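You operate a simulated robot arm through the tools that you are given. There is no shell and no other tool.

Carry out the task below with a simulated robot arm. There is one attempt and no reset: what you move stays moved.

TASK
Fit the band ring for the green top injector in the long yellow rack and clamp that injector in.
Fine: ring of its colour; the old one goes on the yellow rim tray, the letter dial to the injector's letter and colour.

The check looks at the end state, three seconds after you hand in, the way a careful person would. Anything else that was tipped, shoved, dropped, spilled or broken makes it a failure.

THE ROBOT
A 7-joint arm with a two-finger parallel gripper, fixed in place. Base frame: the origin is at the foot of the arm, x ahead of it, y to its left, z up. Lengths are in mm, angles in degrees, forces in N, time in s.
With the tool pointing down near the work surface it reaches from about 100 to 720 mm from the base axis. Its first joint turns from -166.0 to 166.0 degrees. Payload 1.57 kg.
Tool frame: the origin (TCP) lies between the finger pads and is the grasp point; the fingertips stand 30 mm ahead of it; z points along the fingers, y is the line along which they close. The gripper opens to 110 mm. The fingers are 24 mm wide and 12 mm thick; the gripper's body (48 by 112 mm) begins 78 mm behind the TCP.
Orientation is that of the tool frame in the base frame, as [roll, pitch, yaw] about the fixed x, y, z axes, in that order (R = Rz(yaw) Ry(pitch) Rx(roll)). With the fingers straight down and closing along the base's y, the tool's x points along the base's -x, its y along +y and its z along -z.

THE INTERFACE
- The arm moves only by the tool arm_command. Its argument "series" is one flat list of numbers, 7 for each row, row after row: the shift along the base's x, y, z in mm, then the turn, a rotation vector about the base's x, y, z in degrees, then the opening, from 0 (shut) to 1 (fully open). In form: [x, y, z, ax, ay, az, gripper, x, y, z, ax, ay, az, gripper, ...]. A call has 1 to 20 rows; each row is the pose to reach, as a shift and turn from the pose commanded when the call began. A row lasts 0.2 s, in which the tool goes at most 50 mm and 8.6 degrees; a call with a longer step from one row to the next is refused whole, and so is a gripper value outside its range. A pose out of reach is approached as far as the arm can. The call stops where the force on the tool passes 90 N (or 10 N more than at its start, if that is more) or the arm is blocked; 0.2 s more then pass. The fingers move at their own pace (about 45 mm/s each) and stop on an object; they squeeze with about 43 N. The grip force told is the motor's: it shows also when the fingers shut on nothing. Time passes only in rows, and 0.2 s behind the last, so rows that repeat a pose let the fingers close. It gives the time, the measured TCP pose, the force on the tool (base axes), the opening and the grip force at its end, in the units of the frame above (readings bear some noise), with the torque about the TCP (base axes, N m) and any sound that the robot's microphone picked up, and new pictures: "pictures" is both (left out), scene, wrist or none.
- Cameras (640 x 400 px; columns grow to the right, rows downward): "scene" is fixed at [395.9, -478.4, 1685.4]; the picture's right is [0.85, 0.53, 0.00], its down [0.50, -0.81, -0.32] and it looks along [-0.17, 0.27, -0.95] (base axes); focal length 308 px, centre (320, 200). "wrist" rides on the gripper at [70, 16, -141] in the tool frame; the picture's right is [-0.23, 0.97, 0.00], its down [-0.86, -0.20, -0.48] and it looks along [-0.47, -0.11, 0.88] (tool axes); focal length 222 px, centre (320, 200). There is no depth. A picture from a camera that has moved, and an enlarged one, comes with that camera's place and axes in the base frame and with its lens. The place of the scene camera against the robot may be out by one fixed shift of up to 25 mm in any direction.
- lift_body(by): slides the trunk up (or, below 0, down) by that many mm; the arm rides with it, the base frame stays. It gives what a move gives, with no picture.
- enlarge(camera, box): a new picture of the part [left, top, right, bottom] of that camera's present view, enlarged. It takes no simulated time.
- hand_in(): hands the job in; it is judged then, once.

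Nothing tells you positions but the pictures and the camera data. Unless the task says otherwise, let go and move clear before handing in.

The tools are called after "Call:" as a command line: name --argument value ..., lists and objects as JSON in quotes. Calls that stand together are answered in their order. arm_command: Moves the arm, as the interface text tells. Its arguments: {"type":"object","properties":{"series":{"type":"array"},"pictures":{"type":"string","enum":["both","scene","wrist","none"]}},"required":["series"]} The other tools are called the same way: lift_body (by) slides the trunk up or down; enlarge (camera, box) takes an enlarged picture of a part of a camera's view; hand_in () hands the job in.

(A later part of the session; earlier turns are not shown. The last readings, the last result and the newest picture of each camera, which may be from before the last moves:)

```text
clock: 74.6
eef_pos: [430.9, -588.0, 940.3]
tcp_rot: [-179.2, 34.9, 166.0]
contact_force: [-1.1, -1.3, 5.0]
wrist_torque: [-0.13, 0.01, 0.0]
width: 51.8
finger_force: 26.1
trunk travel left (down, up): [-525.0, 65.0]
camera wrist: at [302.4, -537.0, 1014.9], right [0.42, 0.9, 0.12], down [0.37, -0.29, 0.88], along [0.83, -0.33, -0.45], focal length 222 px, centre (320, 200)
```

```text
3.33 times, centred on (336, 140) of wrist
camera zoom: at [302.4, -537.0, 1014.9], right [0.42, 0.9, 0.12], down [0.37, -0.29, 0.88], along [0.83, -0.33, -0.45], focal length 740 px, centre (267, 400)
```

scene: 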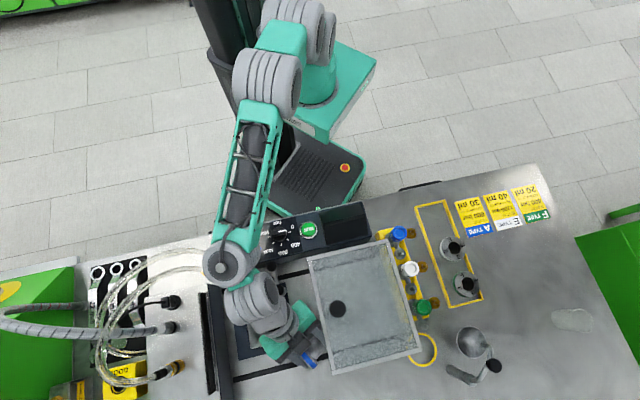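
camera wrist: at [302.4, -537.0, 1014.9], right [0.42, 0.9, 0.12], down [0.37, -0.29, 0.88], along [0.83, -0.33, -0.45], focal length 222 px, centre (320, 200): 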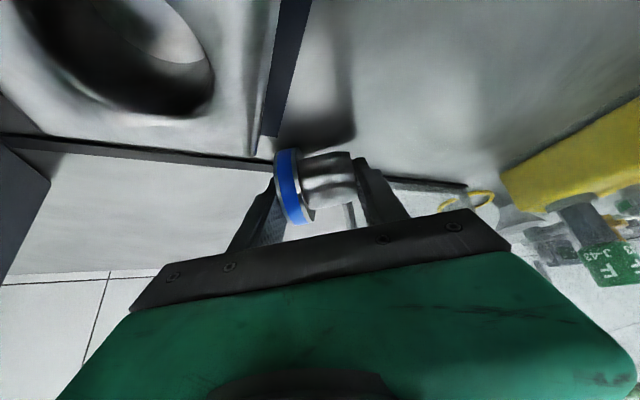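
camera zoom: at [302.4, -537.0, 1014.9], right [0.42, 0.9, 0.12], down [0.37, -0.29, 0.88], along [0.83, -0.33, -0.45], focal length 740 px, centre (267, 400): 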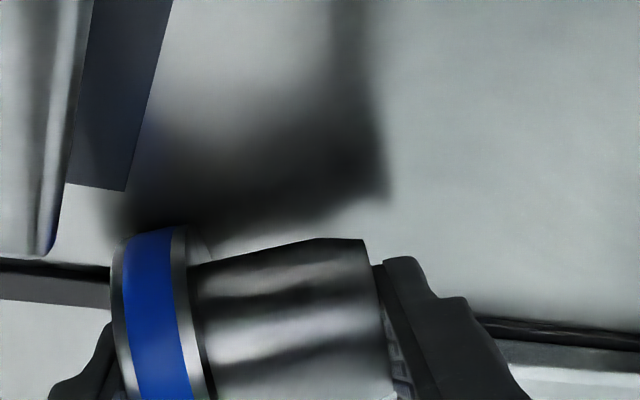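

Ring gripped end to end (52 mm). Retracting along the same path, away from the cover.

Call:
arm_command --series '[-4.4, 1.1, 6.6, 0, 0, 0, 0.3, -11, 2.8, 16.4, 0, 0, 0, 0.3, -22, 5.5, 32.8, 0, 0, 0, 0.3, -33, 8.3, 49.2, 0, 0, 0, 0.3, -44, 11, 66, 0, 0, 0, 0.3, -55, 14, 82, 0, 0, 0, 0.3]'

Call:
enlarge --camera "wrist" --box '[240, 80, 432, 200]'

```text
clock: 76.0
eef_pos: [375.9, -574.6, 1018.5]
tcp_rot: [-179.4, 34.8, 165.9]
contact_force: [0.6, 0.4, -2.4]
wrist_torque: [0.01, -0.05, 0.07]
width: 52.2
finger_force: 42.8
trunk travel left (down, up): [-525.0, 65.0]
camera wrist: at [246.6, -523.2, 1095.1], right [0.42, 0.9, 0.12], down [0.37, -0.29, 0.88], along [0.83, -0.33, -0.46], focal length 222 px, centre (320, 200)
```

scene: 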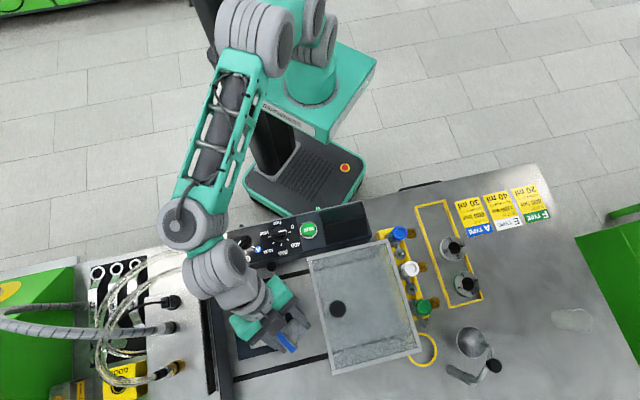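
wrist: 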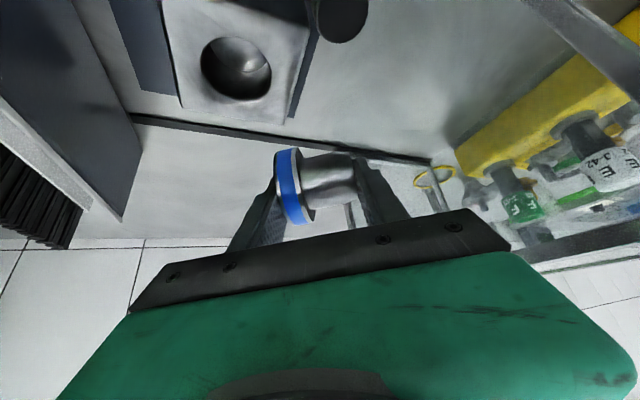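

```text
3.33 times, centred on (336, 140) of wrist
camera zoom: at [246.6, -523.2, 1095.1], right [0.42, 0.9, 0.12], down [0.37, -0.29, 0.88], along [0.83, -0.33, -0.46], focal length 740 px, centre (267, 400)
```

zoom: 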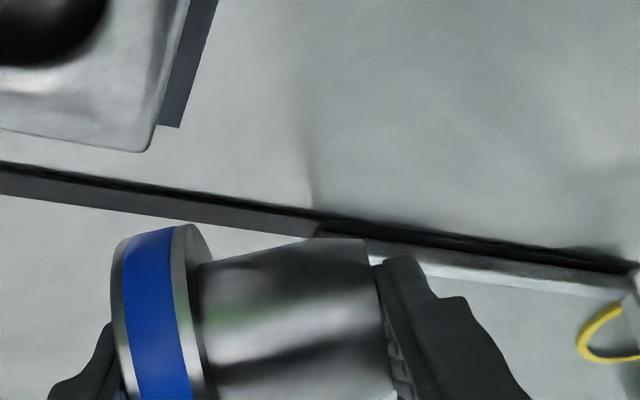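

The ring is lifted and firmly held. Next: bring it back to mid-range while un-tilting the tool, then turn to yaw 225 before carrying it around the robot side of the cover to the tray.

Call:
arm_command --series '[-12, 10, 12, 0, 0, 0, 0.3, -24, 20, 26, 1, 4, 0, 0.3, -36, 32, 40, 2.5, 10, 0, 0.3, -46, 44, 54, 4, 16, 0, 0.3, -56, 54, 68, 5.5, 22, 0, 0.3, -66, 62, 80, 7, 28, 0, 0.3, -76, 70, 88, 8.4, 33.7, 0, 0.3, -76, 70, 88, 8.4, 33.7, 0, 0.3]'

```text
clock: 77.8
eef_pos: [299.8, -504.4, 1106.7]
tcp_rot: [-179.3, -0.1, 166.1]
contact_force: [0.5, -0.7, -2.4]
wrist_torque: [0.0, 0.02, -0.02]
width: 51.9
finger_force: 42.9
trunk travel left (down, up): [-525.0, 65.0]
camera wrist: at [237.3, -470.0, 1248.3], right [0.46, 0.89, -0.01], down [0.78, -0.39, 0.48], along [0.42, -0.23, -0.88], focal length 222 px, centre (320, 200)
```

scene: 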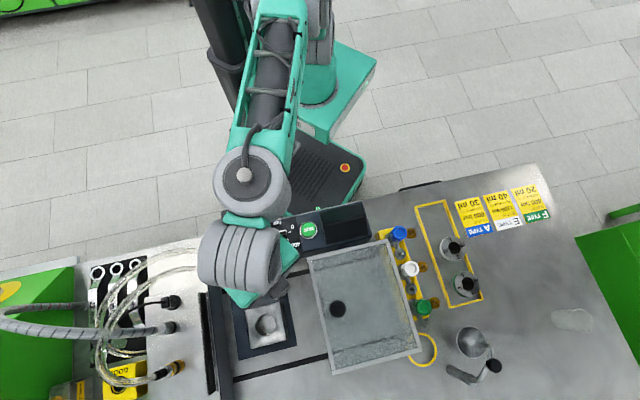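
wrist: 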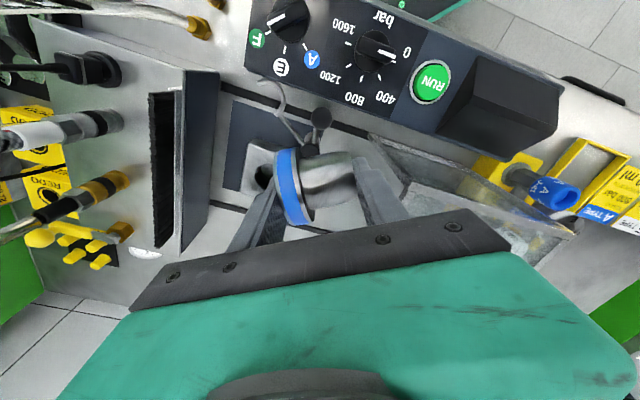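

Tracking is exact now. Carrying the ring around the robot side of the cover to above the tray's empty end, turning to yaw 225 on the way.

Call:
arm_command --series '[-15, 39, 5, 0, 0, 5, 0.3, -15, 79, 8, 0, 0, 11, 0.3, 0, 116, 8, 0, 0, 17, 0.3, 25, 149, 8, 0, 0, 23, 0.3, 52, 182, 8, 0, 0, 29, 0.3, 82, 214, 8, 0, 0, 35, 0.3, 115, 244, 8, 0, 0, 41, 0.3, 148, 272, 8, 0, 0, 47, 0.3, 182, 299, 8, 0, 0, 53, 0.3, 215, 322, 8, 0, 0, 59, 0.3, 240, 339, 8, 0, 0, 59, 0.3, 240, 339, 8, 0, 0, 59, 0.3]'

Call:
enlarge --camera "wrist" --box '[240, 50, 432, 170]'

```text
clock: 80.4
eef_pos: [540.5, -164.1, 1116.2]
tcp_rot: [-179.3, 0.0, -135.0]
contact_force: [0.1, -0.3, -2.6]
wrist_torque: [0.01, -0.01, 0.03]
width: 51.7
finger_force: 43.3
trunk travel left (down, up): [-525.0, 65.0]
camera wrist: at [478.9, -200.3, 1256.9], right [-0.53, 0.85, -0.01], down [0.74, 0.47, 0.48], along [0.41, 0.24, -0.88], focal length 222 px, centre (320, 200)
```

scene: 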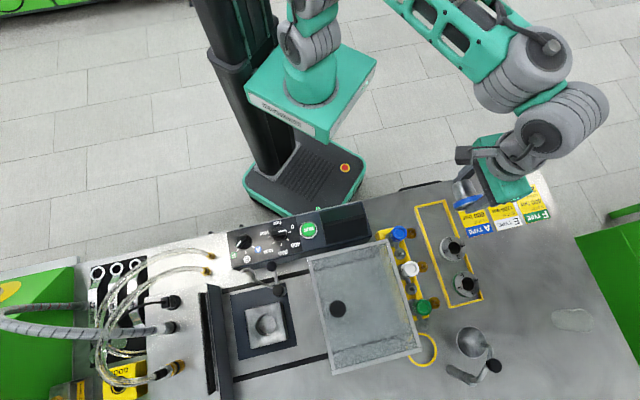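
wrist: 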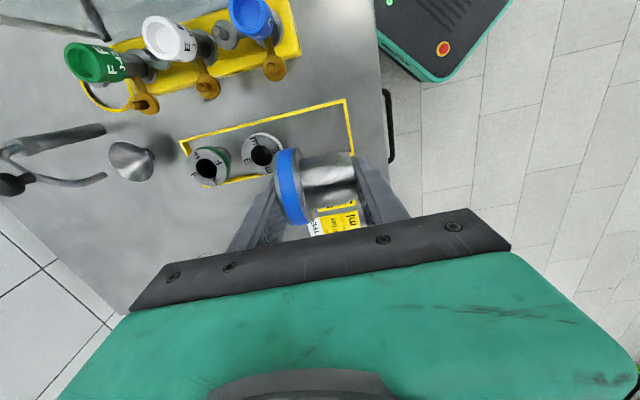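

```text
3.33 times, centred on (336, 110) of wrist
camera zoom: at [478.9, -200.3, 1256.9], right [-0.53, 0.85, -0.01], down [0.74, 0.47, 0.48], along [0.41, 0.24, -0.88], focal length 740 px, centre (267, 500)
```

zoom: 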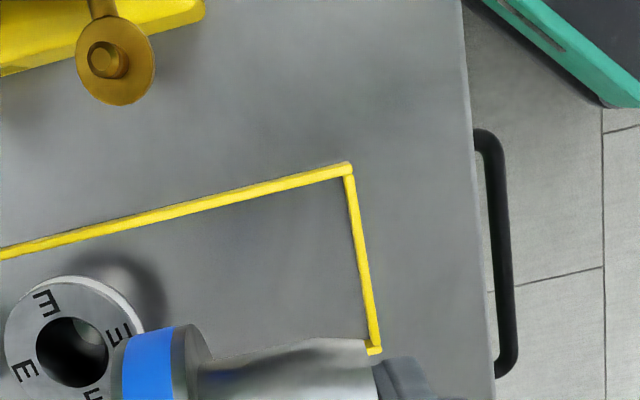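

The ring is exactly above the tray's empty place (tray far corners at (485,-162) and (542,-107), floor ≈906). I'll lower it to lay it there on its side, to regrasp it across the diameter afterward.

Call:
arm_command --series '[3, -3, -30, 0, 0, 0, 0.3, 3, -3, -65, 0, 0, 0, 0.3, 3, -3, -100, 0, 0, 0, 0.3, 3, -3, -130, 0, 0, 0, 0.3, 3, -3, -150, 0, 0, 0, 0.3, 3, -3, -158, 0, 0, 0, 0.3]'

Call:
enlarge --camera "wrist" --box '[220, 60, 412, 180]'

```text
clock: 81.8
eef_pos: [541.7, -167.0, 958.7]
tcp_rot: [-179.4, 0.0, -135.0]
contact_force: [-0.5, 0.0, -1.9]
wrist_torque: [0.0, 0.02, 0.0]
width: 52.0
finger_force: 42.6
trunk travel left (down, up): [-525.0, 65.0]
camera wrist: at [480.8, -204.2, 1098.9], right [-0.53, 0.85, -0.01], down [0.74, 0.47, 0.48], along [0.41, 0.24, -0.88], focal length 222 px, centre (320, 200)
```

scene: 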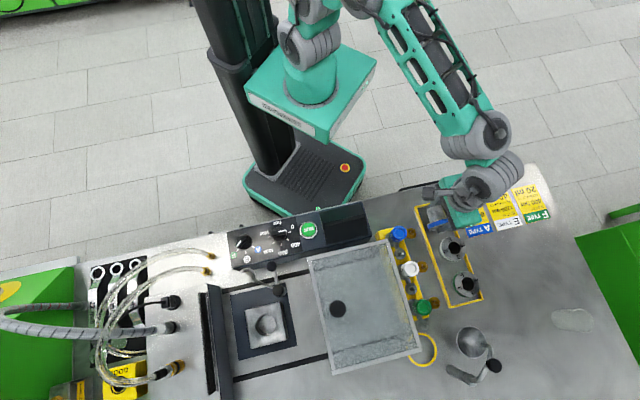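
wrist: 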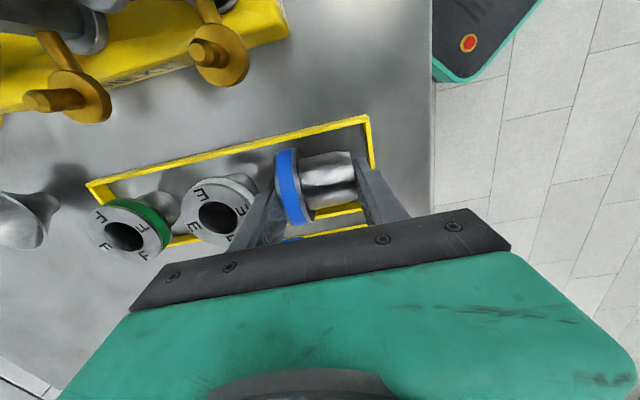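

```text
3.33 times, centred on (316, 120) of wrist
camera zoom: at [480.8, -204.2, 1098.9], right [-0.53, 0.85, -0.01], down [0.74, 0.47, 0.48], along [0.41, 0.24, -0.88], focal length 740 px, centre (333, 467)
```

zoom: 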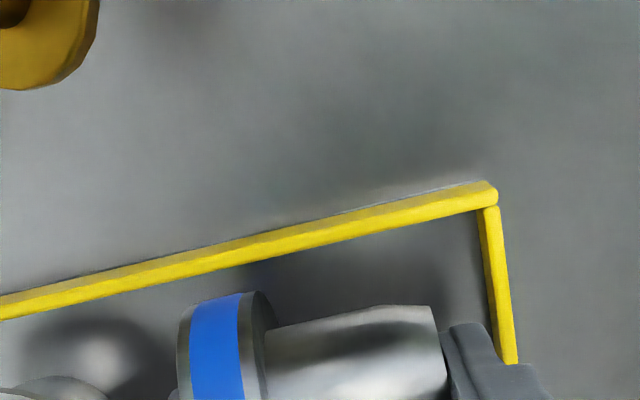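

Call:
arm_command --series '[0, 0, -3, 0, 0, 0, 0.3, 0, 0, -6, 0, 0, 0, 0.3, 0, 0, -8, 0, 0, 0, 0.3]' --pictures "wrist"

```text
clock: 82.6
eef_pos: [543.3, -169.6, 949.8]
tcp_rot: [-179.3, 0.1, -135.1]
contact_force: [-0.1, -0.1, -2.6]
wrist_torque: [0.04, 0.0, 0.0]
width: 51.9
finger_force: 43.2
trunk travel left (down, up): [-525.0, 65.0]
camera wrist: at [481.3, -204.7, 1090.8], right [-0.53, 0.85, -0.01], down [0.74, 0.47, 0.48], along [0.41, 0.24, -0.88], focal length 222 px, centre (320, 200)
```

wrist: 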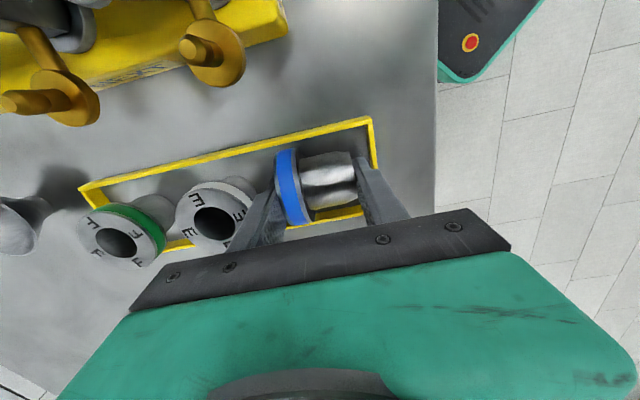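

Call:
arm_command --series '[0, 0, -2, 0, 0, 0, 0.3, 0, 0, -4, 0, 0, 0, 0.3, 0, 0, -6, 0, 0, 0, 0.3]' --pictures "none"

```text
clock: 83.4
eef_pos: [543.7, -168.5, 945.6]
tcp_rot: [-179.2, 0.1, -135.0]
contact_force: [-1.5, 0.6, 6.8]
wrist_torque: [-0.07, 0.06, 0.0]
width: 51.6
finger_force: 42.7
trunk travel left (down, up): [-525.0, 65.0]
```

Touching down. Opening slightly and rising to look.

Call:
arm_command --series '[0, 0, 0, 0, 0, 0, 0.54, 0, 0, 0, 0, 0, 0, 0.56, 0, 0, 5, 0, 0, 0, 0.58, 0, 0, 25, 0, 0, 0, 0.6, 0, 0, 60, 0, 0, 0, 0.7, 0, 0, 100, 0, 0, 0, 0.7]'

Call:
enlarge --camera "wrist" --box '[240, 80, 432, 200]'

```text
clock: 84.8
eef_pos: [541.9, -168.3, 1042.5]
tcp_rot: [-179.2, 0.0, -135.1]
contact_force: [-0.5, -0.1, 0.5]
wrist_torque: [0.02, 0.0, 0.03]
width: 77.0
finger_force: 0.0
trunk travel left (down, up): [-525.0, 65.0]
camera wrist: at [480.8, -205.6, 1184.8], right [-0.53, 0.85, -0.01], down [0.74, 0.47, 0.48], along [0.41, 0.24, -0.88], focal length 222 px, centre (320, 200)
```

scene: 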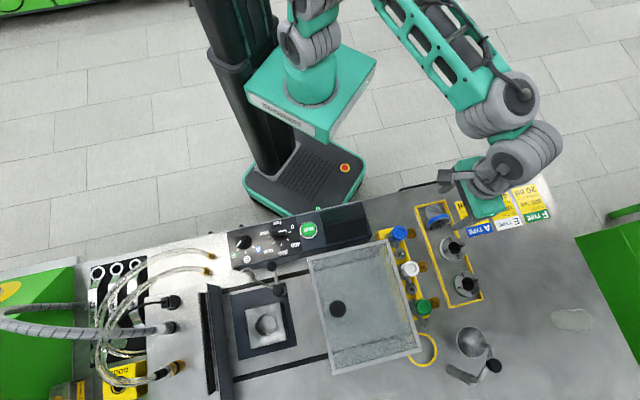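
wrist: 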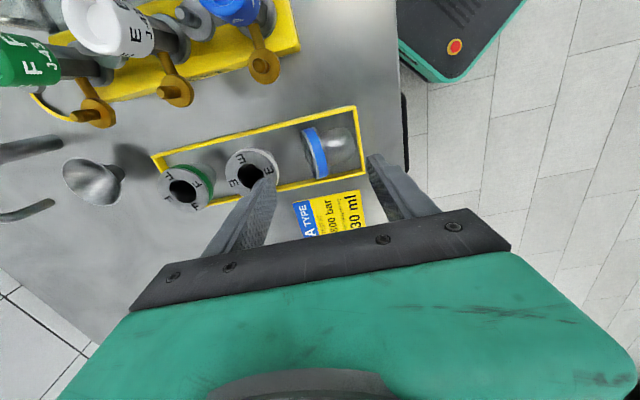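

```text
3.33 times, centred on (336, 140) of wrist
camera zoom: at [480.8, -205.6, 1184.8], right [-0.53, 0.85, -0.01], down [0.74, 0.47, 0.48], along [0.41, 0.24, -0.88], focal length 740 px, centre (267, 400)
```

zoom: 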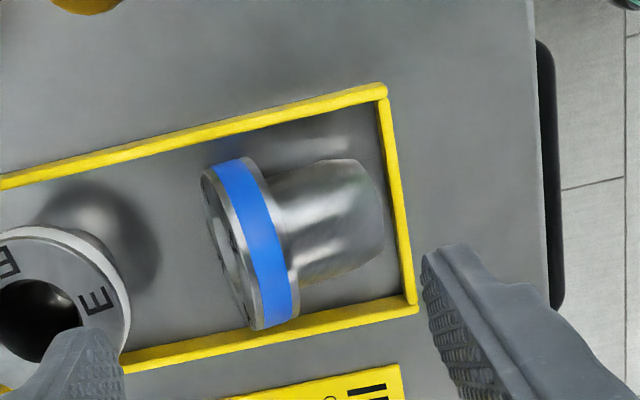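

The ring now lies inside the tray (head ≈(548,-175), axis ≈128°). To stand it upright I'll regrasp across its diameter: turn to yaw 128 and look again.

Call:
arm_command --series '[0, 0, 5, 0, 0, -8.2, 0.8, 0, 0, 10, 0, 0, -16.4, 0.8, 0, 0, 15, 0, 0, -24.6, 0.8, 0, 0, 20, 0, 0, -32.8, 0.8, 0, 0, 20, 0, 0, -41, 0.8, 0, 0, 20, 0, 0, -49.2, 0.8, 0, 0, 20, 0, 0, -57.4, 0.8, 0, 0, 20, 0, 0, -65.6, 0.8, 0, 0, 20, 0, 0, -73.8, 0.8, 0, 0, 20, 0, 0, -82, 0.8, 0, 0, 20, 0, 0, -90.2, 0.8, 0, 0, 20, 0, 0, -97, 0.8, 0, 0, 20, 0, 0, -97, 0.8]'

Call:
enlarge --camera "wrist" --box '[220, 60, 412, 180]'

```text
clock: 87.6
eef_pos: [542.4, -167.5, 1064.2]
tcp_rot: [-179.3, -0.1, 127.9]
contact_force: [0.1, -0.6, 0.4]
wrist_torque: [0.06, 0.0, 0.01]
width: 87.8
finger_force: 0.1
trunk travel left (down, up): [-525.0, 65.0]
camera wrist: at [515.1, -101.8, 1204.2], right [0.91, 0.42, -0.01], down [0.37, -0.79, 0.48], along [0.19, -0.44, -0.88], focal length 222 px, centre (320, 200)
```

scene: 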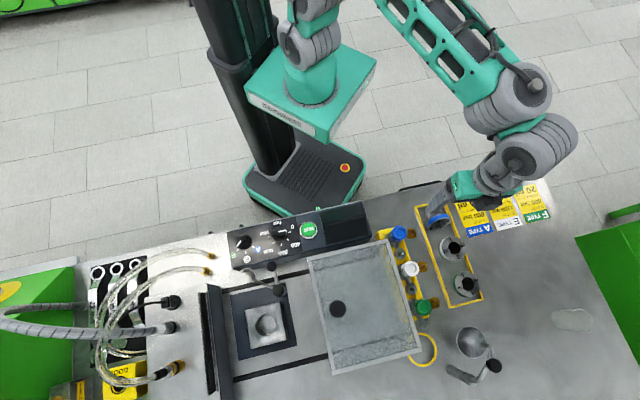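
wrist: 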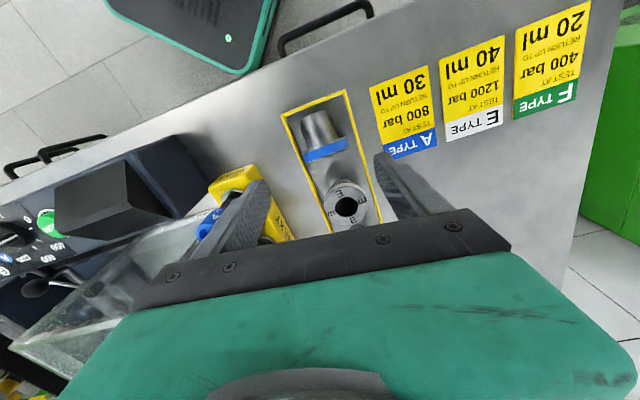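

```text
3.33 times, centred on (316, 120) of wrist
camera zoom: at [515.1, -101.8, 1204.2], right [0.91, 0.42, -0.01], down [0.37, -0.79, 0.48], along [0.19, -0.44, -0.88], focal length 740 px, centre (333, 467)
```

zoom: 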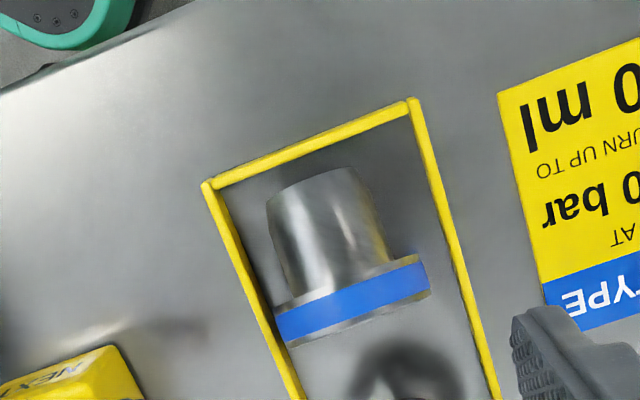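

The ring lies with head centre ≈(550,-172), axis ≈127°, its shank already sloping down ~15°. I'll pre-tilt 12° toward the shank and come down to grip the head across its diameter, keeping the tips above the rim.

Call:
arm_command --series '[5, -4, -20, 4.7, 3.7, 0, 0.8, 10.6, -8, -45, 9.5, 7.4, 0, 0.8, 10.6, -8, -75, 9.5, 7.4, 0, 0.8, 10.6, -8, -95, 9.5, 7.4, 0, 0.75, 10.6, -8, -95, 9.5, 7.4, 0, 0.7]'

Call:
enlarge --camera "wrist" --box '[220, 80, 412, 200]'

```text
clock: 88.8
eef_pos: [553.5, -176.4, 969.0]
tcp_rot: [-179.2, -12.1, 127.9]
contact_force: [0.4, 0.4, 0.0]
wrist_torque: [0.03, -0.03, -0.04]
width: 77.2
finger_force: 0.1
trunk travel left (down, up): [-525.0, 65.0]
camera wrist: at [544.6, -133.8, 1121.1], right [0.9, 0.43, -0.06], down [0.42, -0.86, 0.29], along [0.07, -0.29, -0.95], focal length 222 px, centre (320, 200)
```

scene: 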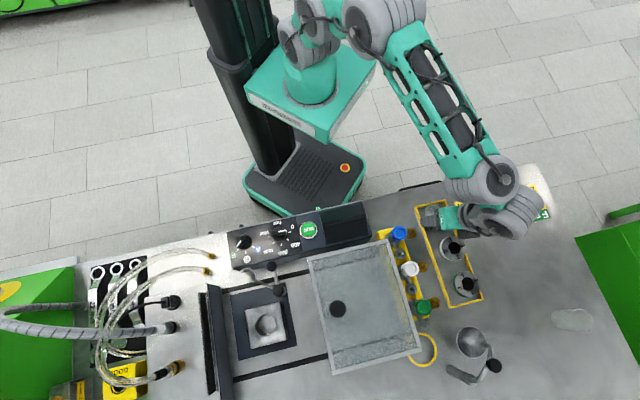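
wrist: 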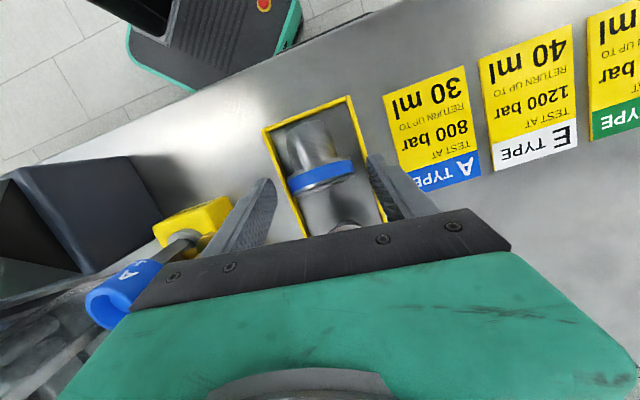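

```text
3.33 times, centred on (316, 140) of wrist
camera zoom: at [544.6, -133.8, 1121.1], right [0.9, 0.43, -0.06], down [0.42, -0.86, 0.29], along [0.07, -0.29, -0.95], focal length 740 px, centre (333, 400)
```

zoom: 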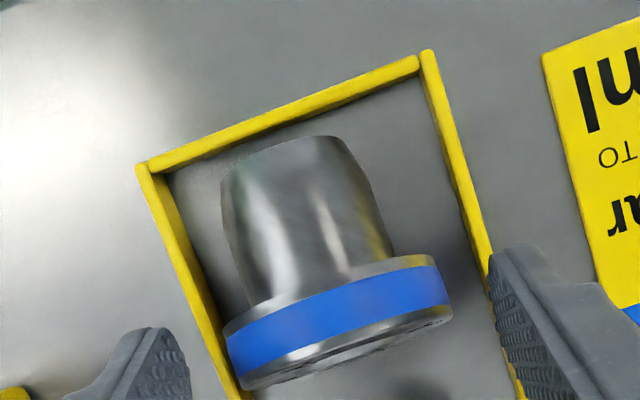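

Head is centred between the tips. Lowering 18 mm with a 4° yaw trim, then closing on the head.

Call:
arm_command --series '[0, 0, -8, 0, 0, 4, 0.7, 0, 0, -15, 0, 0, 4, 0.7, 0, 0, -19, 0, 0, 4, 0.7, 0, 0, -19, 0, 0, 4, 0.55, 0, 0, -19, 0, 0, 4, 0.35, 0, 0, -19, 0, 0, 4, 0.35, 0, 0, -19, 0, 0, 4, 0.35]' --pictures "wrist"

Call:
enlarge --camera "wrist" --box '[220, 80, 412, 200]'

```text
clock: 90.4
eef_pos: [553.5, -176.5, 949.4]
tcp_rot: [-179.3, -12.1, 131.9]
contact_force: [1.0, -0.1, -0.2]
wrist_torque: [0.02, -0.08, 0.01]
width: 54.2
finger_force: 35.9
trunk travel left (down, up): [-525.0, 65.0]
camera wrist: at [541.8, -134.8, 1101.3], right [0.87, 0.49, -0.06], down [0.48, -0.83, 0.29], along [0.09, -0.28, -0.95], focal length 222 px, centre (320, 200)
```

wrist: 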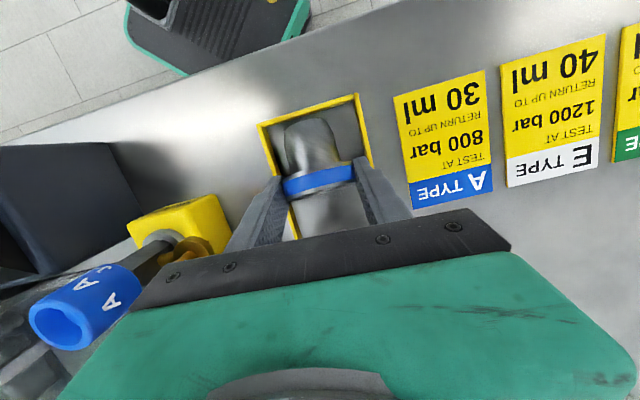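

```text
3.33 times, centred on (316, 140) of wrist
camera zoom: at [541.8, -134.8, 1101.3], right [0.87, 0.49, -0.06], down [0.48, -0.83, 0.29], along [0.09, -0.28, -0.95], focal length 740 px, centre (333, 400)
```

zoom: 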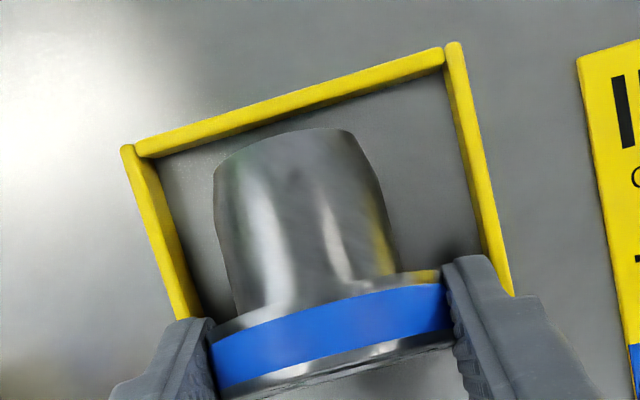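

Grip width is 54 mm (less than the 57 mm diameter), so the tips are holding slightly off the diameter. I'll reopen, go a few mm lower while watching force, and close again.

Call:
arm_command --series '[0, 0, 0, 0, 0, 0, 0.6, 0, 0, -2, 0, 0, 0, 0.62, 0, 0, -4, 0, 0, 0, 0.62, 0, 0, -6, 0, 0, 0, 0.62]' --pictures "none"

Call:
arm_command --series '[0, 0, 0, 0, 0, 0, 0.5, 0, 0, 0, 0, 0, 0, 0.35, 0, 0, 0, 0, 0, 0, 0.35, 0, 0, 0, 0, 0, 0, 0.35]' --pictures "wrist"

```text
clock: 91.4
eef_pos: [553.5, -176.0, 942.0]
tcp_rot: [-179.3, -12.2, 132.0]
contact_force: [-0.3, -0.3, 1.5]
wrist_torque: [-0.06, 0.01, 0.01]
width: 68.1
finger_force: 0.1
trunk travel left (down, up): [-525.0, 65.0]
```

```text
clock: 92.4
eef_pos: [554.2, -175.3, 942.8]
tcp_rot: [-179.3, -12.1, 132.0]
contact_force: [0.9, -0.3, 0.6]
wrist_torque: [0.0, -0.04, -0.02]
width: 53.9
finger_force: 39.6
trunk travel left (down, up): [-525.0, 65.0]
camera wrist: at [541.9, -135.1, 1095.2], right [0.87, 0.49, -0.06], down [0.48, -0.83, 0.29], along [0.09, -0.28, -0.95], focal length 222 px, centre (320, 200)
```

wrist: 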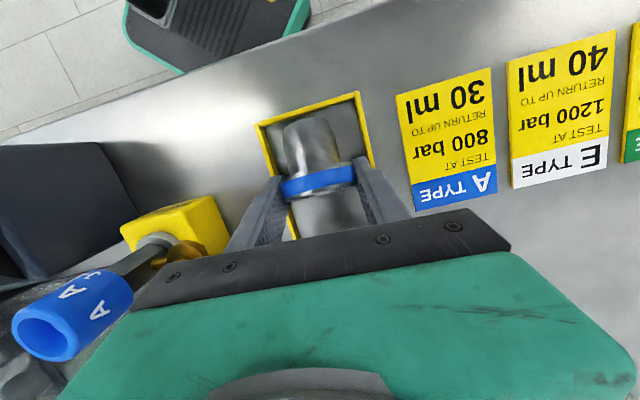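

Same width at a lower height, so it is a proper diametral grip. Lifting carefully.

Call:
arm_command --series '[0, 0, 4, 0, 0, 0, 0.35, 0, 0, 12, 0, 0, 0, 0.35, 0, 0, 30, 0, 0, 0, 0.35, 0, 0, 60, 0, 0, 0, 0.35, 0, 0, 80, 0, 0, 0, 0.35]' --pictures "wrist"

Call:
enlarge --camera "wrist" --box '[220, 80, 412, 200]'

```text
clock: 93.6
eef_pos: [554.5, -178.5, 1023.8]
tcp_rot: [-179.3, -12.0, 131.9]
contact_force: [0.7, -0.3, -1.6]
wrist_torque: [-0.01, -0.02, 0.02]
width: 53.5
finger_force: 43.4
trunk travel left (down, up): [-525.0, 65.0]
camera wrist: at [542.5, -135.7, 1175.2], right [0.87, 0.49, -0.06], down [0.48, -0.83, 0.29], along [0.09, -0.28, -0.95], focal length 222 px, centre (320, 200)
```

wrist: 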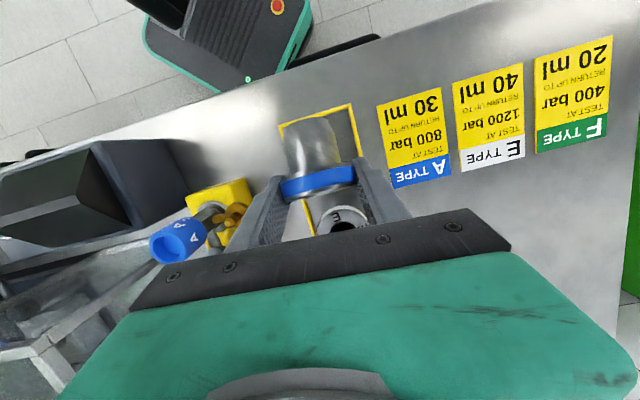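

```text
3.33 times, centred on (316, 140) of wrist
camera zoom: at [542.5, -135.7, 1175.2], right [0.87, 0.49, -0.06], down [0.48, -0.83, 0.29], along [0.09, -0.28, -0.95], focal length 740 px, centre (333, 400)
```

zoom: 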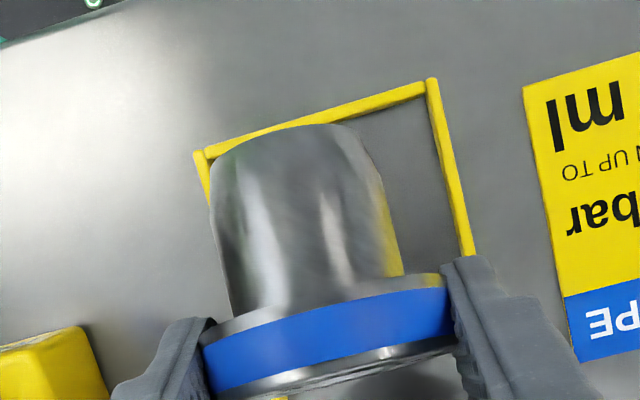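

Held well. Now rotating about the closing axis in stages so the shank swings down; first 32°.

Call:
arm_command --series '[0, 0, 15, 0, 0, 0, 0.35, 0, 0, 30, -5.9, -5.4, 0, 0.35, 0, 0, 30, -11.9, -10.7, 0, 0.35, 0, 0, 30, -17.8, -16.1, 0, 0.35, 0, 0, 30, -23.8, -21.4, 0, 0.35, 0, 0, 30, -23.8, -21.4, 0, 0.35]'

```text
clock: 95.0
eef_pos: [553.1, -176.4, 1053.0]
tcp_rot: [-179.2, 20.0, 132.0]
contact_force: [0.0, -0.2, -1.4]
wrist_torque: [-0.02, -0.01, -0.02]
width: 53.3
finger_force: 43.1
trunk travel left (down, up): [-525.0, 65.0]
camera wrist: at [491.9, -79.6, 1161.7], right [0.87, 0.49, 0.07], down [0.28, -0.6, 0.74], along [0.4, -0.63, -0.66], focal length 222 px, centre (320, 200)
```

scene: 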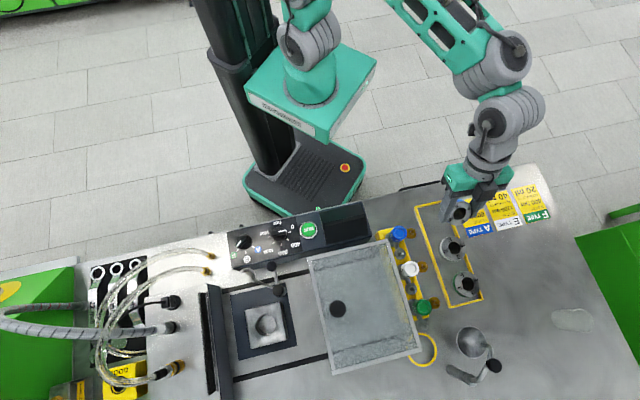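
wrist: 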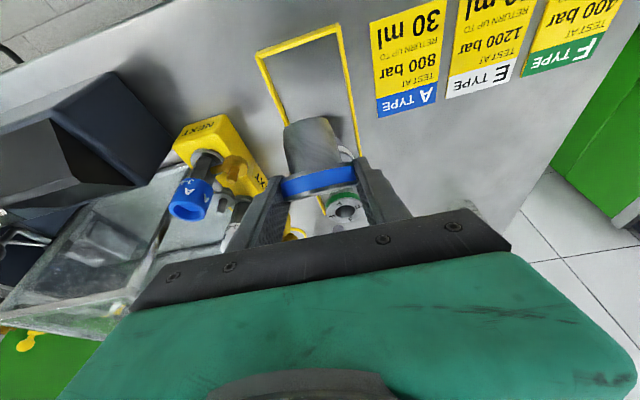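

Exact tracking. Continuing the rotation by another 30° (to ~50° outward tilt).

Call:
arm_command --series '[0, 0, 0, -5.6, -5, 0, 0.35, 0, 0, 0, -11.1, -10, 0, 0.35, 0, 0, 0, -16.7, -15, 0, 0.35, 0, 0, 0, -22.3, -20.1, 0, 0.35, 0, 0, 0, -22.3, -20.1, 0, 0.35]'

Call:
enlarge --camera "scene" --box '[400, 160, 560, 260]'

```text
clock: 96.2
eef_pos: [553.3, -175.9, 1053.9]
tcp_rot: [-179.4, 50.2, 132.1]
contact_force: [-0.2, 0.5, -2.0]
wrist_torque: [0.0, 0.01, 0.0]
width: 53.6
finger_force: 43.6
trunk travel left (down, up): [-525.0, 65.0]
camera wrist: at [465.4, -49.8, 1090.1], right [0.83, 0.54, 0.17], down [-0.02, -0.26, 0.96], along [0.56, -0.8, -0.21], focal length 222 px, centre (320, 200)
```

scene: 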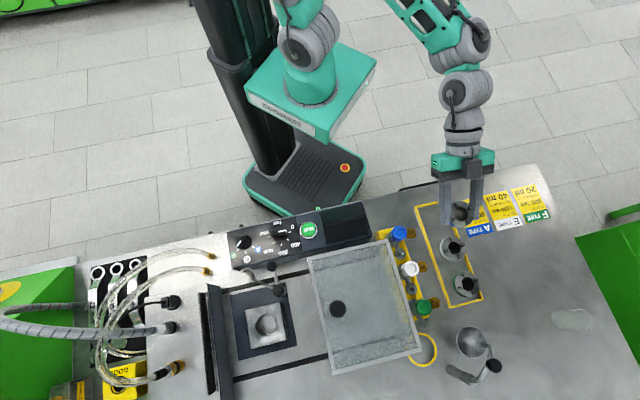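
wrist: 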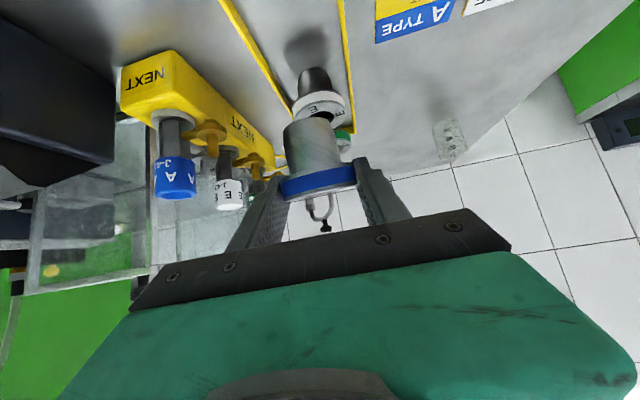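

```text
4.00 times, centred on (480, 210) of scene
camera zoom: at [395.9, -478.4, 1685.4], right [0.85, 0.53, 0.0], down [0.5, -0.81, -0.32], along [-0.17, 0.27, -0.95], focal length 1233 px, centre (-320, 160)
```

zoom: 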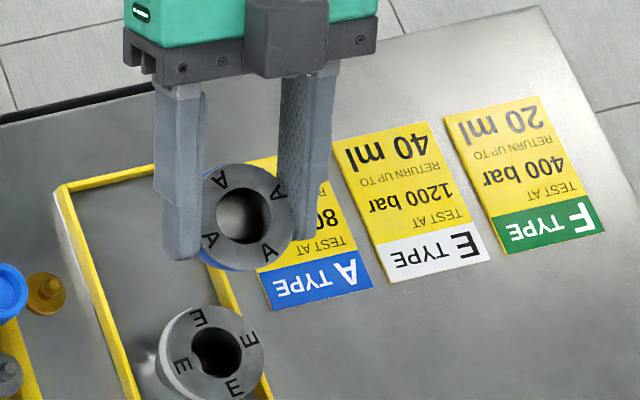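

The ring is now nearly upright in the gripper. I'll zoom to judge its remaining lean.

Call:
enlarge --camera "wrist" --box '[240, 100, 400, 200]'

Call:
enlarge --camera "scene" --box '[440, 190, 488, 220]'

```text
4.00 times, centred on (320, 150) of wrist
camera zoom: at [465.4, -49.8, 1090.1], right [0.83, 0.54, 0.17], down [-0.02, -0.26, 0.96], along [0.56, -0.8, -0.21], focal length 888 px, centre (320, 400)
```

zoom: 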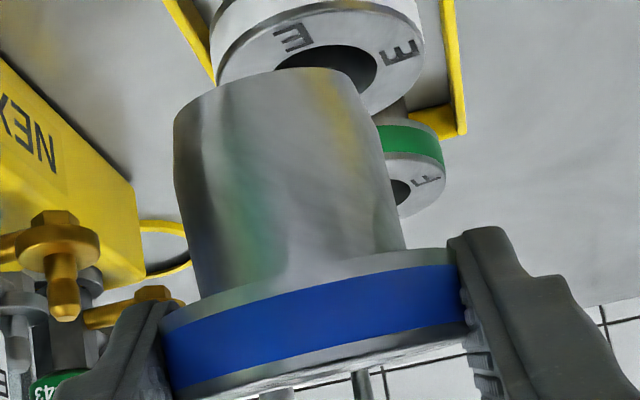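

```text
13.33 times, centred on (464, 205) of scene
camera zoom: at [395.9, -478.4, 1685.4], right [0.85, 0.53, 0.0], down [0.5, -0.81, -0.32], along [-0.17, 0.27, -0.95], focal length 4108 px, centre (-1600, 133)
```

zoom: 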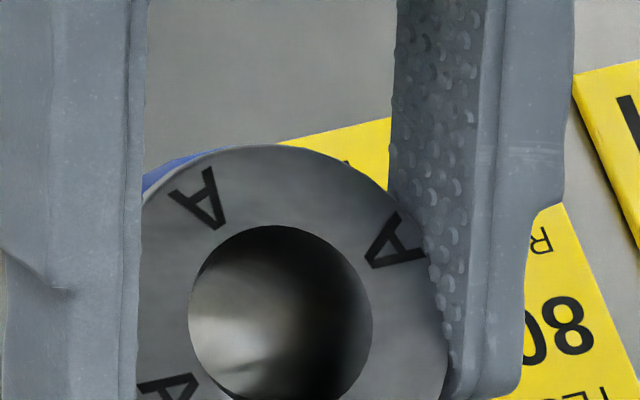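

It still leans ~20° (shank toward the robot), so I'll rotate 12° more and move above the slot centre.

Call:
arm_command --series '[-4, 5, 0, -4.5, -4, 0, 0.35, -9, 10, 0, -8.9, -8, 0, 0.35, -18, 21, 0, -8.9, -8, 0, 0.35, -18, 21, 0, -8.9, -8, 0, 0.35]'

Call:
enlarge --camera "wrist" --box '[240, 100, 400, 200]'

Call:
enlarge --camera "scene" --box '[410, 180, 506, 240]'

```text
clock: 97.2
eef_pos: [535.1, -154.8, 1053.5]
tcp_rot: [-179.4, 62.0, 131.8]
contact_force: [0.3, 0.2, -2.9]
wrist_torque: [0.01, 0.03, 0.02]
width: 53.0
finger_force: 42.7
trunk travel left (down, up): [-525.0, 65.0]
camera wrist: at [444.1, -26.1, 1058.3], right [0.8, 0.56, 0.2], down [-0.16, -0.11, 0.98], along [0.58, -0.82, 0.0], focal length 222 px, centre (320, 200)
```

scene: 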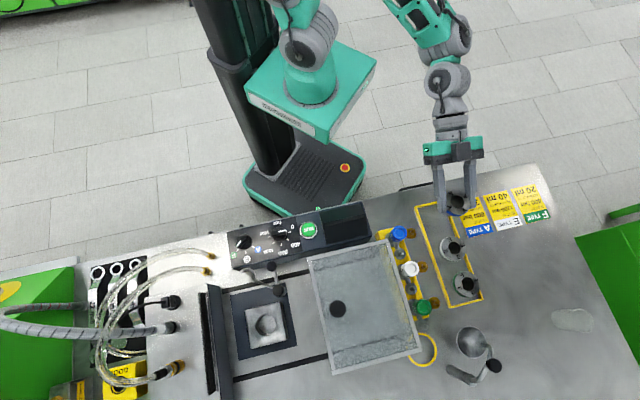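
wrist: 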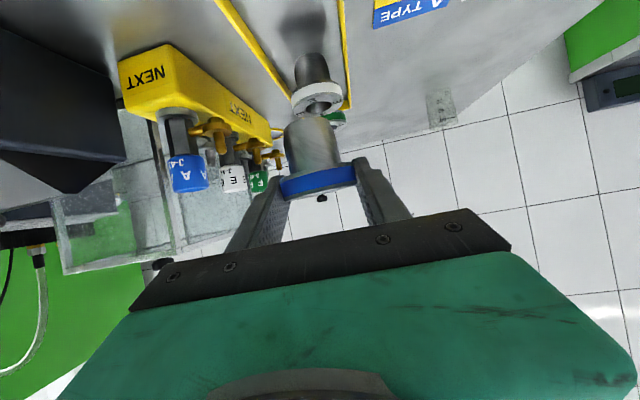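

```text
4.00 times, centred on (320, 150) of wrist
camera zoom: at [444.1, -26.1, 1058.3], right [0.8, 0.56, 0.2], down [-0.16, -0.11, 0.98], along [0.58, -0.82, 0.0], focal length 888 px, centre (320, 400)
```

zoom: 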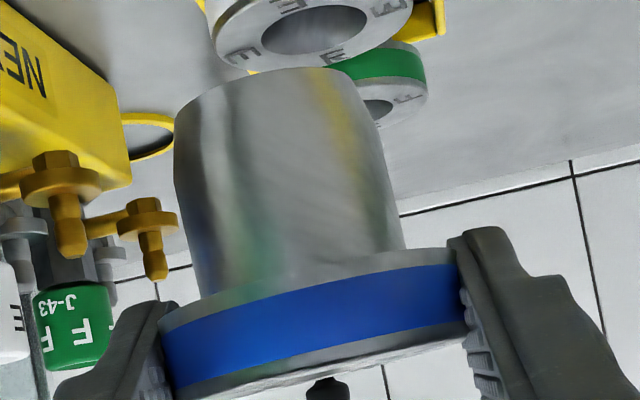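

```text
6.67 times, centred on (458, 210) of scene
camera zoom: at [395.9, -478.4, 1685.4], right [0.85, 0.53, 0.0], down [0.5, -0.81, -0.32], along [-0.17, 0.27, -0.95], focal length 2054 px, centre (-600, 133)
```

zoom: 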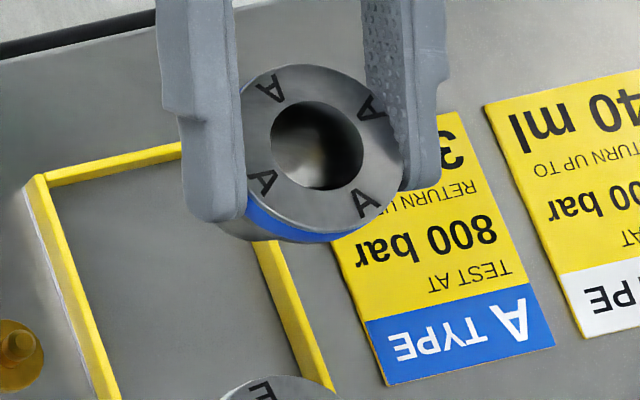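

Nearly upright now (≈13° lean left). I'll rotate 7° more and then lower toward the tray floor.

Call:
arm_command --series '[0, 0, -10, -2.6, -2.3, 0, 0.35, 0, 0, -25, -5.2, -4.7, 0, 0.35, 0, 0, -45, -5.2, -4.7, 0, 0.35, 0, 0, -65, -5.2, -4.7, 0, 0.35, 0, 0, -75, -5.2, -4.7, 0, 0.35]'

Call:
enlarge --camera "scene" --box '[400, 180, 528, 260]'

Call:
enlarge --camera "wrist" --box '[200, 60, 440, 210]'

```text
clock: 98.4
eef_pos: [535.5, -155.8, 978.8]
tcp_rot: [-179.5, 69.0, 131.8]
contact_force: [-0.5, -0.1, -1.9]
wrist_torque: [0.03, 0.05, 0.03]
width: 53.8
finger_force: 42.8
trunk travel left (down, up): [-525.0, 65.0]
camera wrist: at [445.5, -27.0, 962.6], right [0.79, 0.58, 0.21], down [-0.24, -0.02, 0.97], along [0.57, -0.81, 0.12], focal length 222 px, centre (320, 200)
```

scene: 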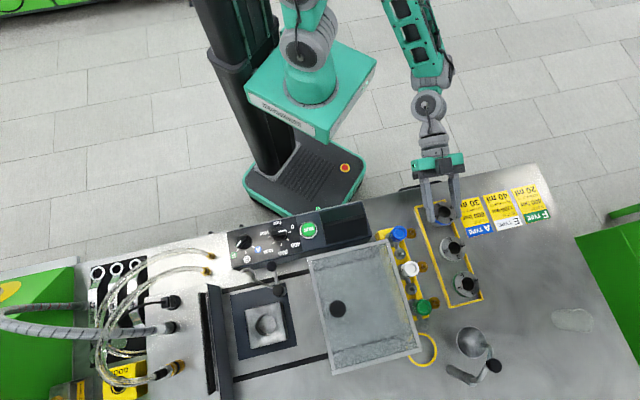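
wrist: 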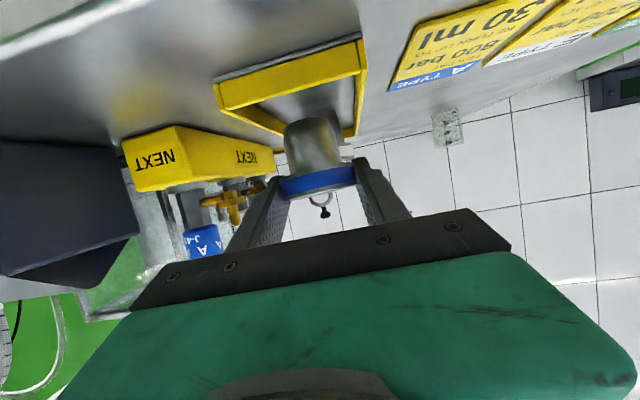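

```text
5.00 times, centred on (464, 220) of scene
camera zoom: at [395.9, -478.4, 1685.4], right [0.85, 0.53, 0.0], down [0.5, -0.81, -0.32], along [-0.17, 0.27, -0.95], focal length 1541 px, centre (-400, 100)
```

zoom: 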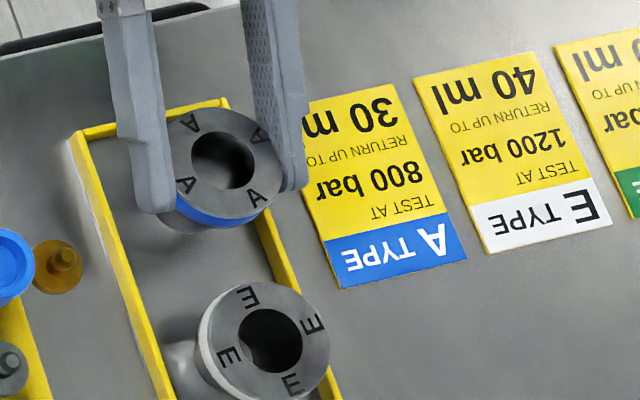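

```text
2.67 times, centred on (320, 135) of wrist
camera zoom: at [445.5, -27.0, 962.6], right [0.79, 0.58, 0.21], down [-0.24, -0.02, 0.97], along [0.57, -0.81, 0.12], focal length 592 px, centre (320, 373)
```

zoom: 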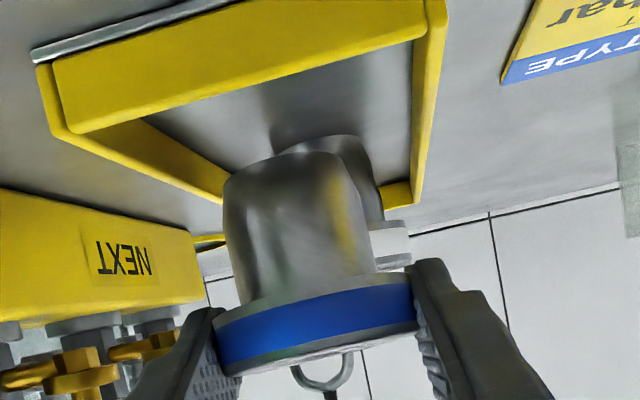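

Excellent – the ring is upright over its slot inside the tray. Lowering to the floor.

Call:
arm_command --series '[-2, -2, -6, 0, 0, 0, 0.35, -2, -2, -12, 0, 0, 0, 0.35, -2, -2, -16, 0, 0, 0, 0.35, -2, -2, -18, 0, 0, 0, 0.35]' --pictures "none"

```text
clock: 99.4
eef_pos: [533.9, -155.7, 960.1]
tcp_rot: [-179.4, 68.9, 132.0]
contact_force: [0.6, 0.1, -1.1]
wrist_torque: [-0.01, 0.02, -0.02]
width: 53.5
finger_force: 43.4
trunk travel left (down, up): [-525.0, 65.0]
```

Call:
arm_command --series '[0, 0, -2, 0, 0, 0, 0.35, 0, 0, -4, 0, 0, 0, 0.35, 0, 0, -6, 0, 0, 0, 0.35]' --pictures "wrist"

Call:
enlarge --camera "wrist" --box '[200, 60, 440, 210]'

```text
clock: 100.2
eef_pos: [534.1, -156.5, 956.1]
tcp_rot: [-179.6, 69.1, 131.7]
contact_force: [-0.9, -0.2, 3.6]
wrist_torque: [0.03, 0.01, 0.0]
width: 53.4
finger_force: 42.6
trunk travel left (down, up): [-525.0, 65.0]
camera wrist: at [442.6, -28.0, 940.5], right [0.79, 0.58, 0.21], down [-0.24, -0.02, 0.97], along [0.57, -0.81, 0.12], focal length 222 px, centre (320, 200)
```

wrist: 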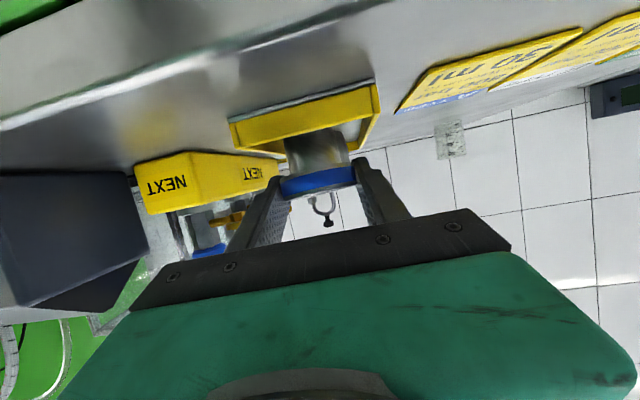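

```text
2.67 times, centred on (320, 135) of wrist
camera zoom: at [442.6, -28.0, 940.5], right [0.79, 0.58, 0.21], down [-0.24, -0.02, 0.97], along [0.57, -0.81, 0.12], focal length 592 px, centre (320, 373)
```

zoom: 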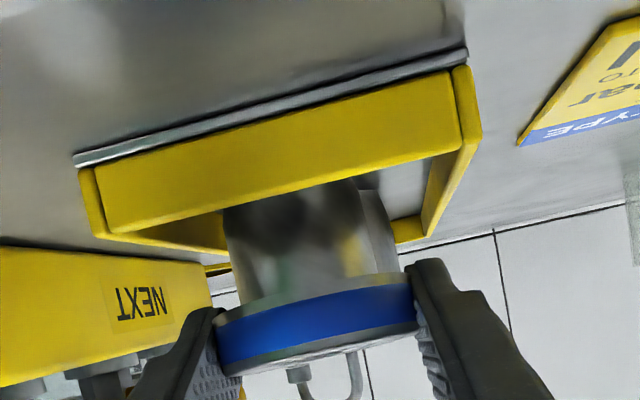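

Contact made. Pressing 2 mm to square it, then opening slowly.

Call:
arm_command --series '[0, 0, -2, 0, 0, 0, 0.35, 0, 0, -2, 0, 0, 0, 0.52, 0, 0, -1, 0, 0, 0, 0.6, 0, 0, -1, 0, 0, 0, 0.7]'

Call:
enlarge --camera "wrist" --box '[200, 60, 440, 210]'

Call:
enlarge --camera "scene" --box '[400, 180, 528, 260]'

```text
clock: 101.2
eef_pos: [532.8, -156.0, 952.5]
tcp_rot: [-179.4, 68.9, 131.8]
contact_force: [0.4, 0.7, 1.1]
wrist_torque: [0.01, 0.0, 0.01]
width: 76.8
finger_force: 0.0
trunk travel left (down, up): [-525.0, 65.0]
camera wrist: at [442.7, -28.0, 938.4], right [0.79, 0.58, 0.21], down [-0.24, -0.02, 0.97], along [0.57, -0.81, 0.12], focal length 222 px, centre (320, 200)
```

scene: 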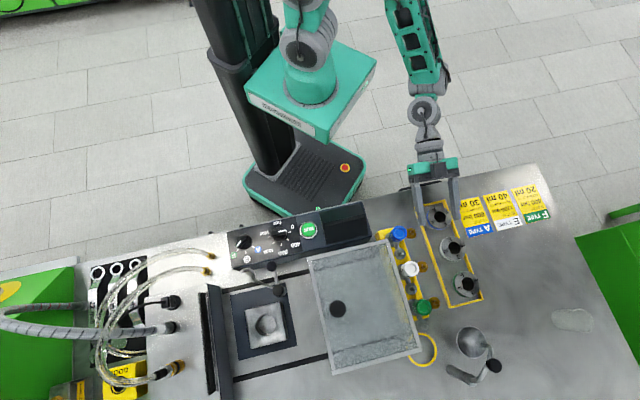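
wrist: 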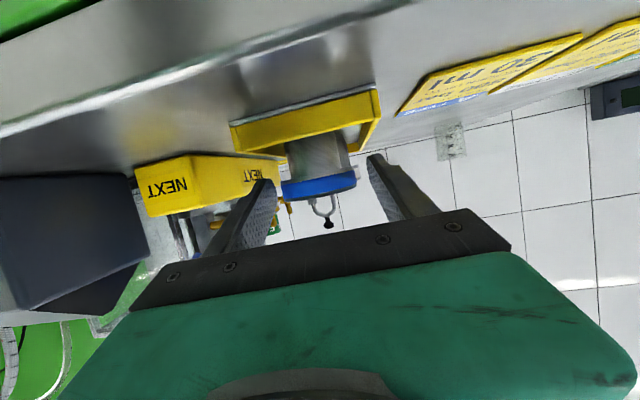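

```text
2.67 times, centred on (320, 135) of wrist
camera zoom: at [442.7, -28.0, 938.4], right [0.79, 0.58, 0.21], down [-0.24, -0.02, 0.97], along [0.57, -0.81, 0.12], focal length 592 px, centre (320, 373)
```

zoom: 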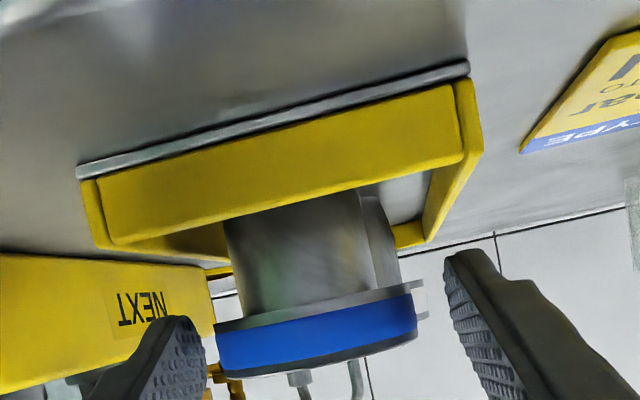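

```text
5.00 times, centred on (464, 220) of scene
camera zoom: at [395.9, -478.4, 1685.4], right [0.85, 0.53, 0.0], down [0.5, -0.81, -0.32], along [-0.17, 0.27, -0.95], focal length 1541 px, centre (-400, 100)
```

zoom: 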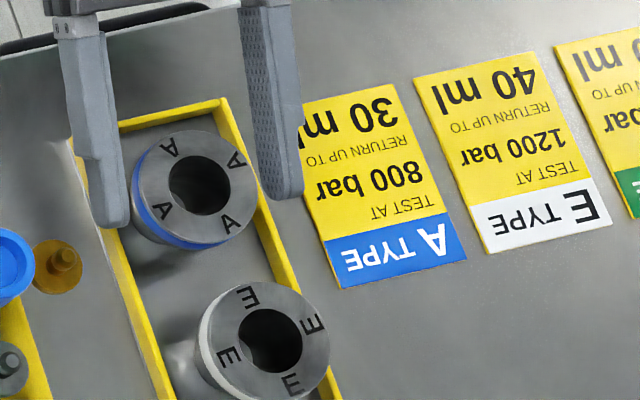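

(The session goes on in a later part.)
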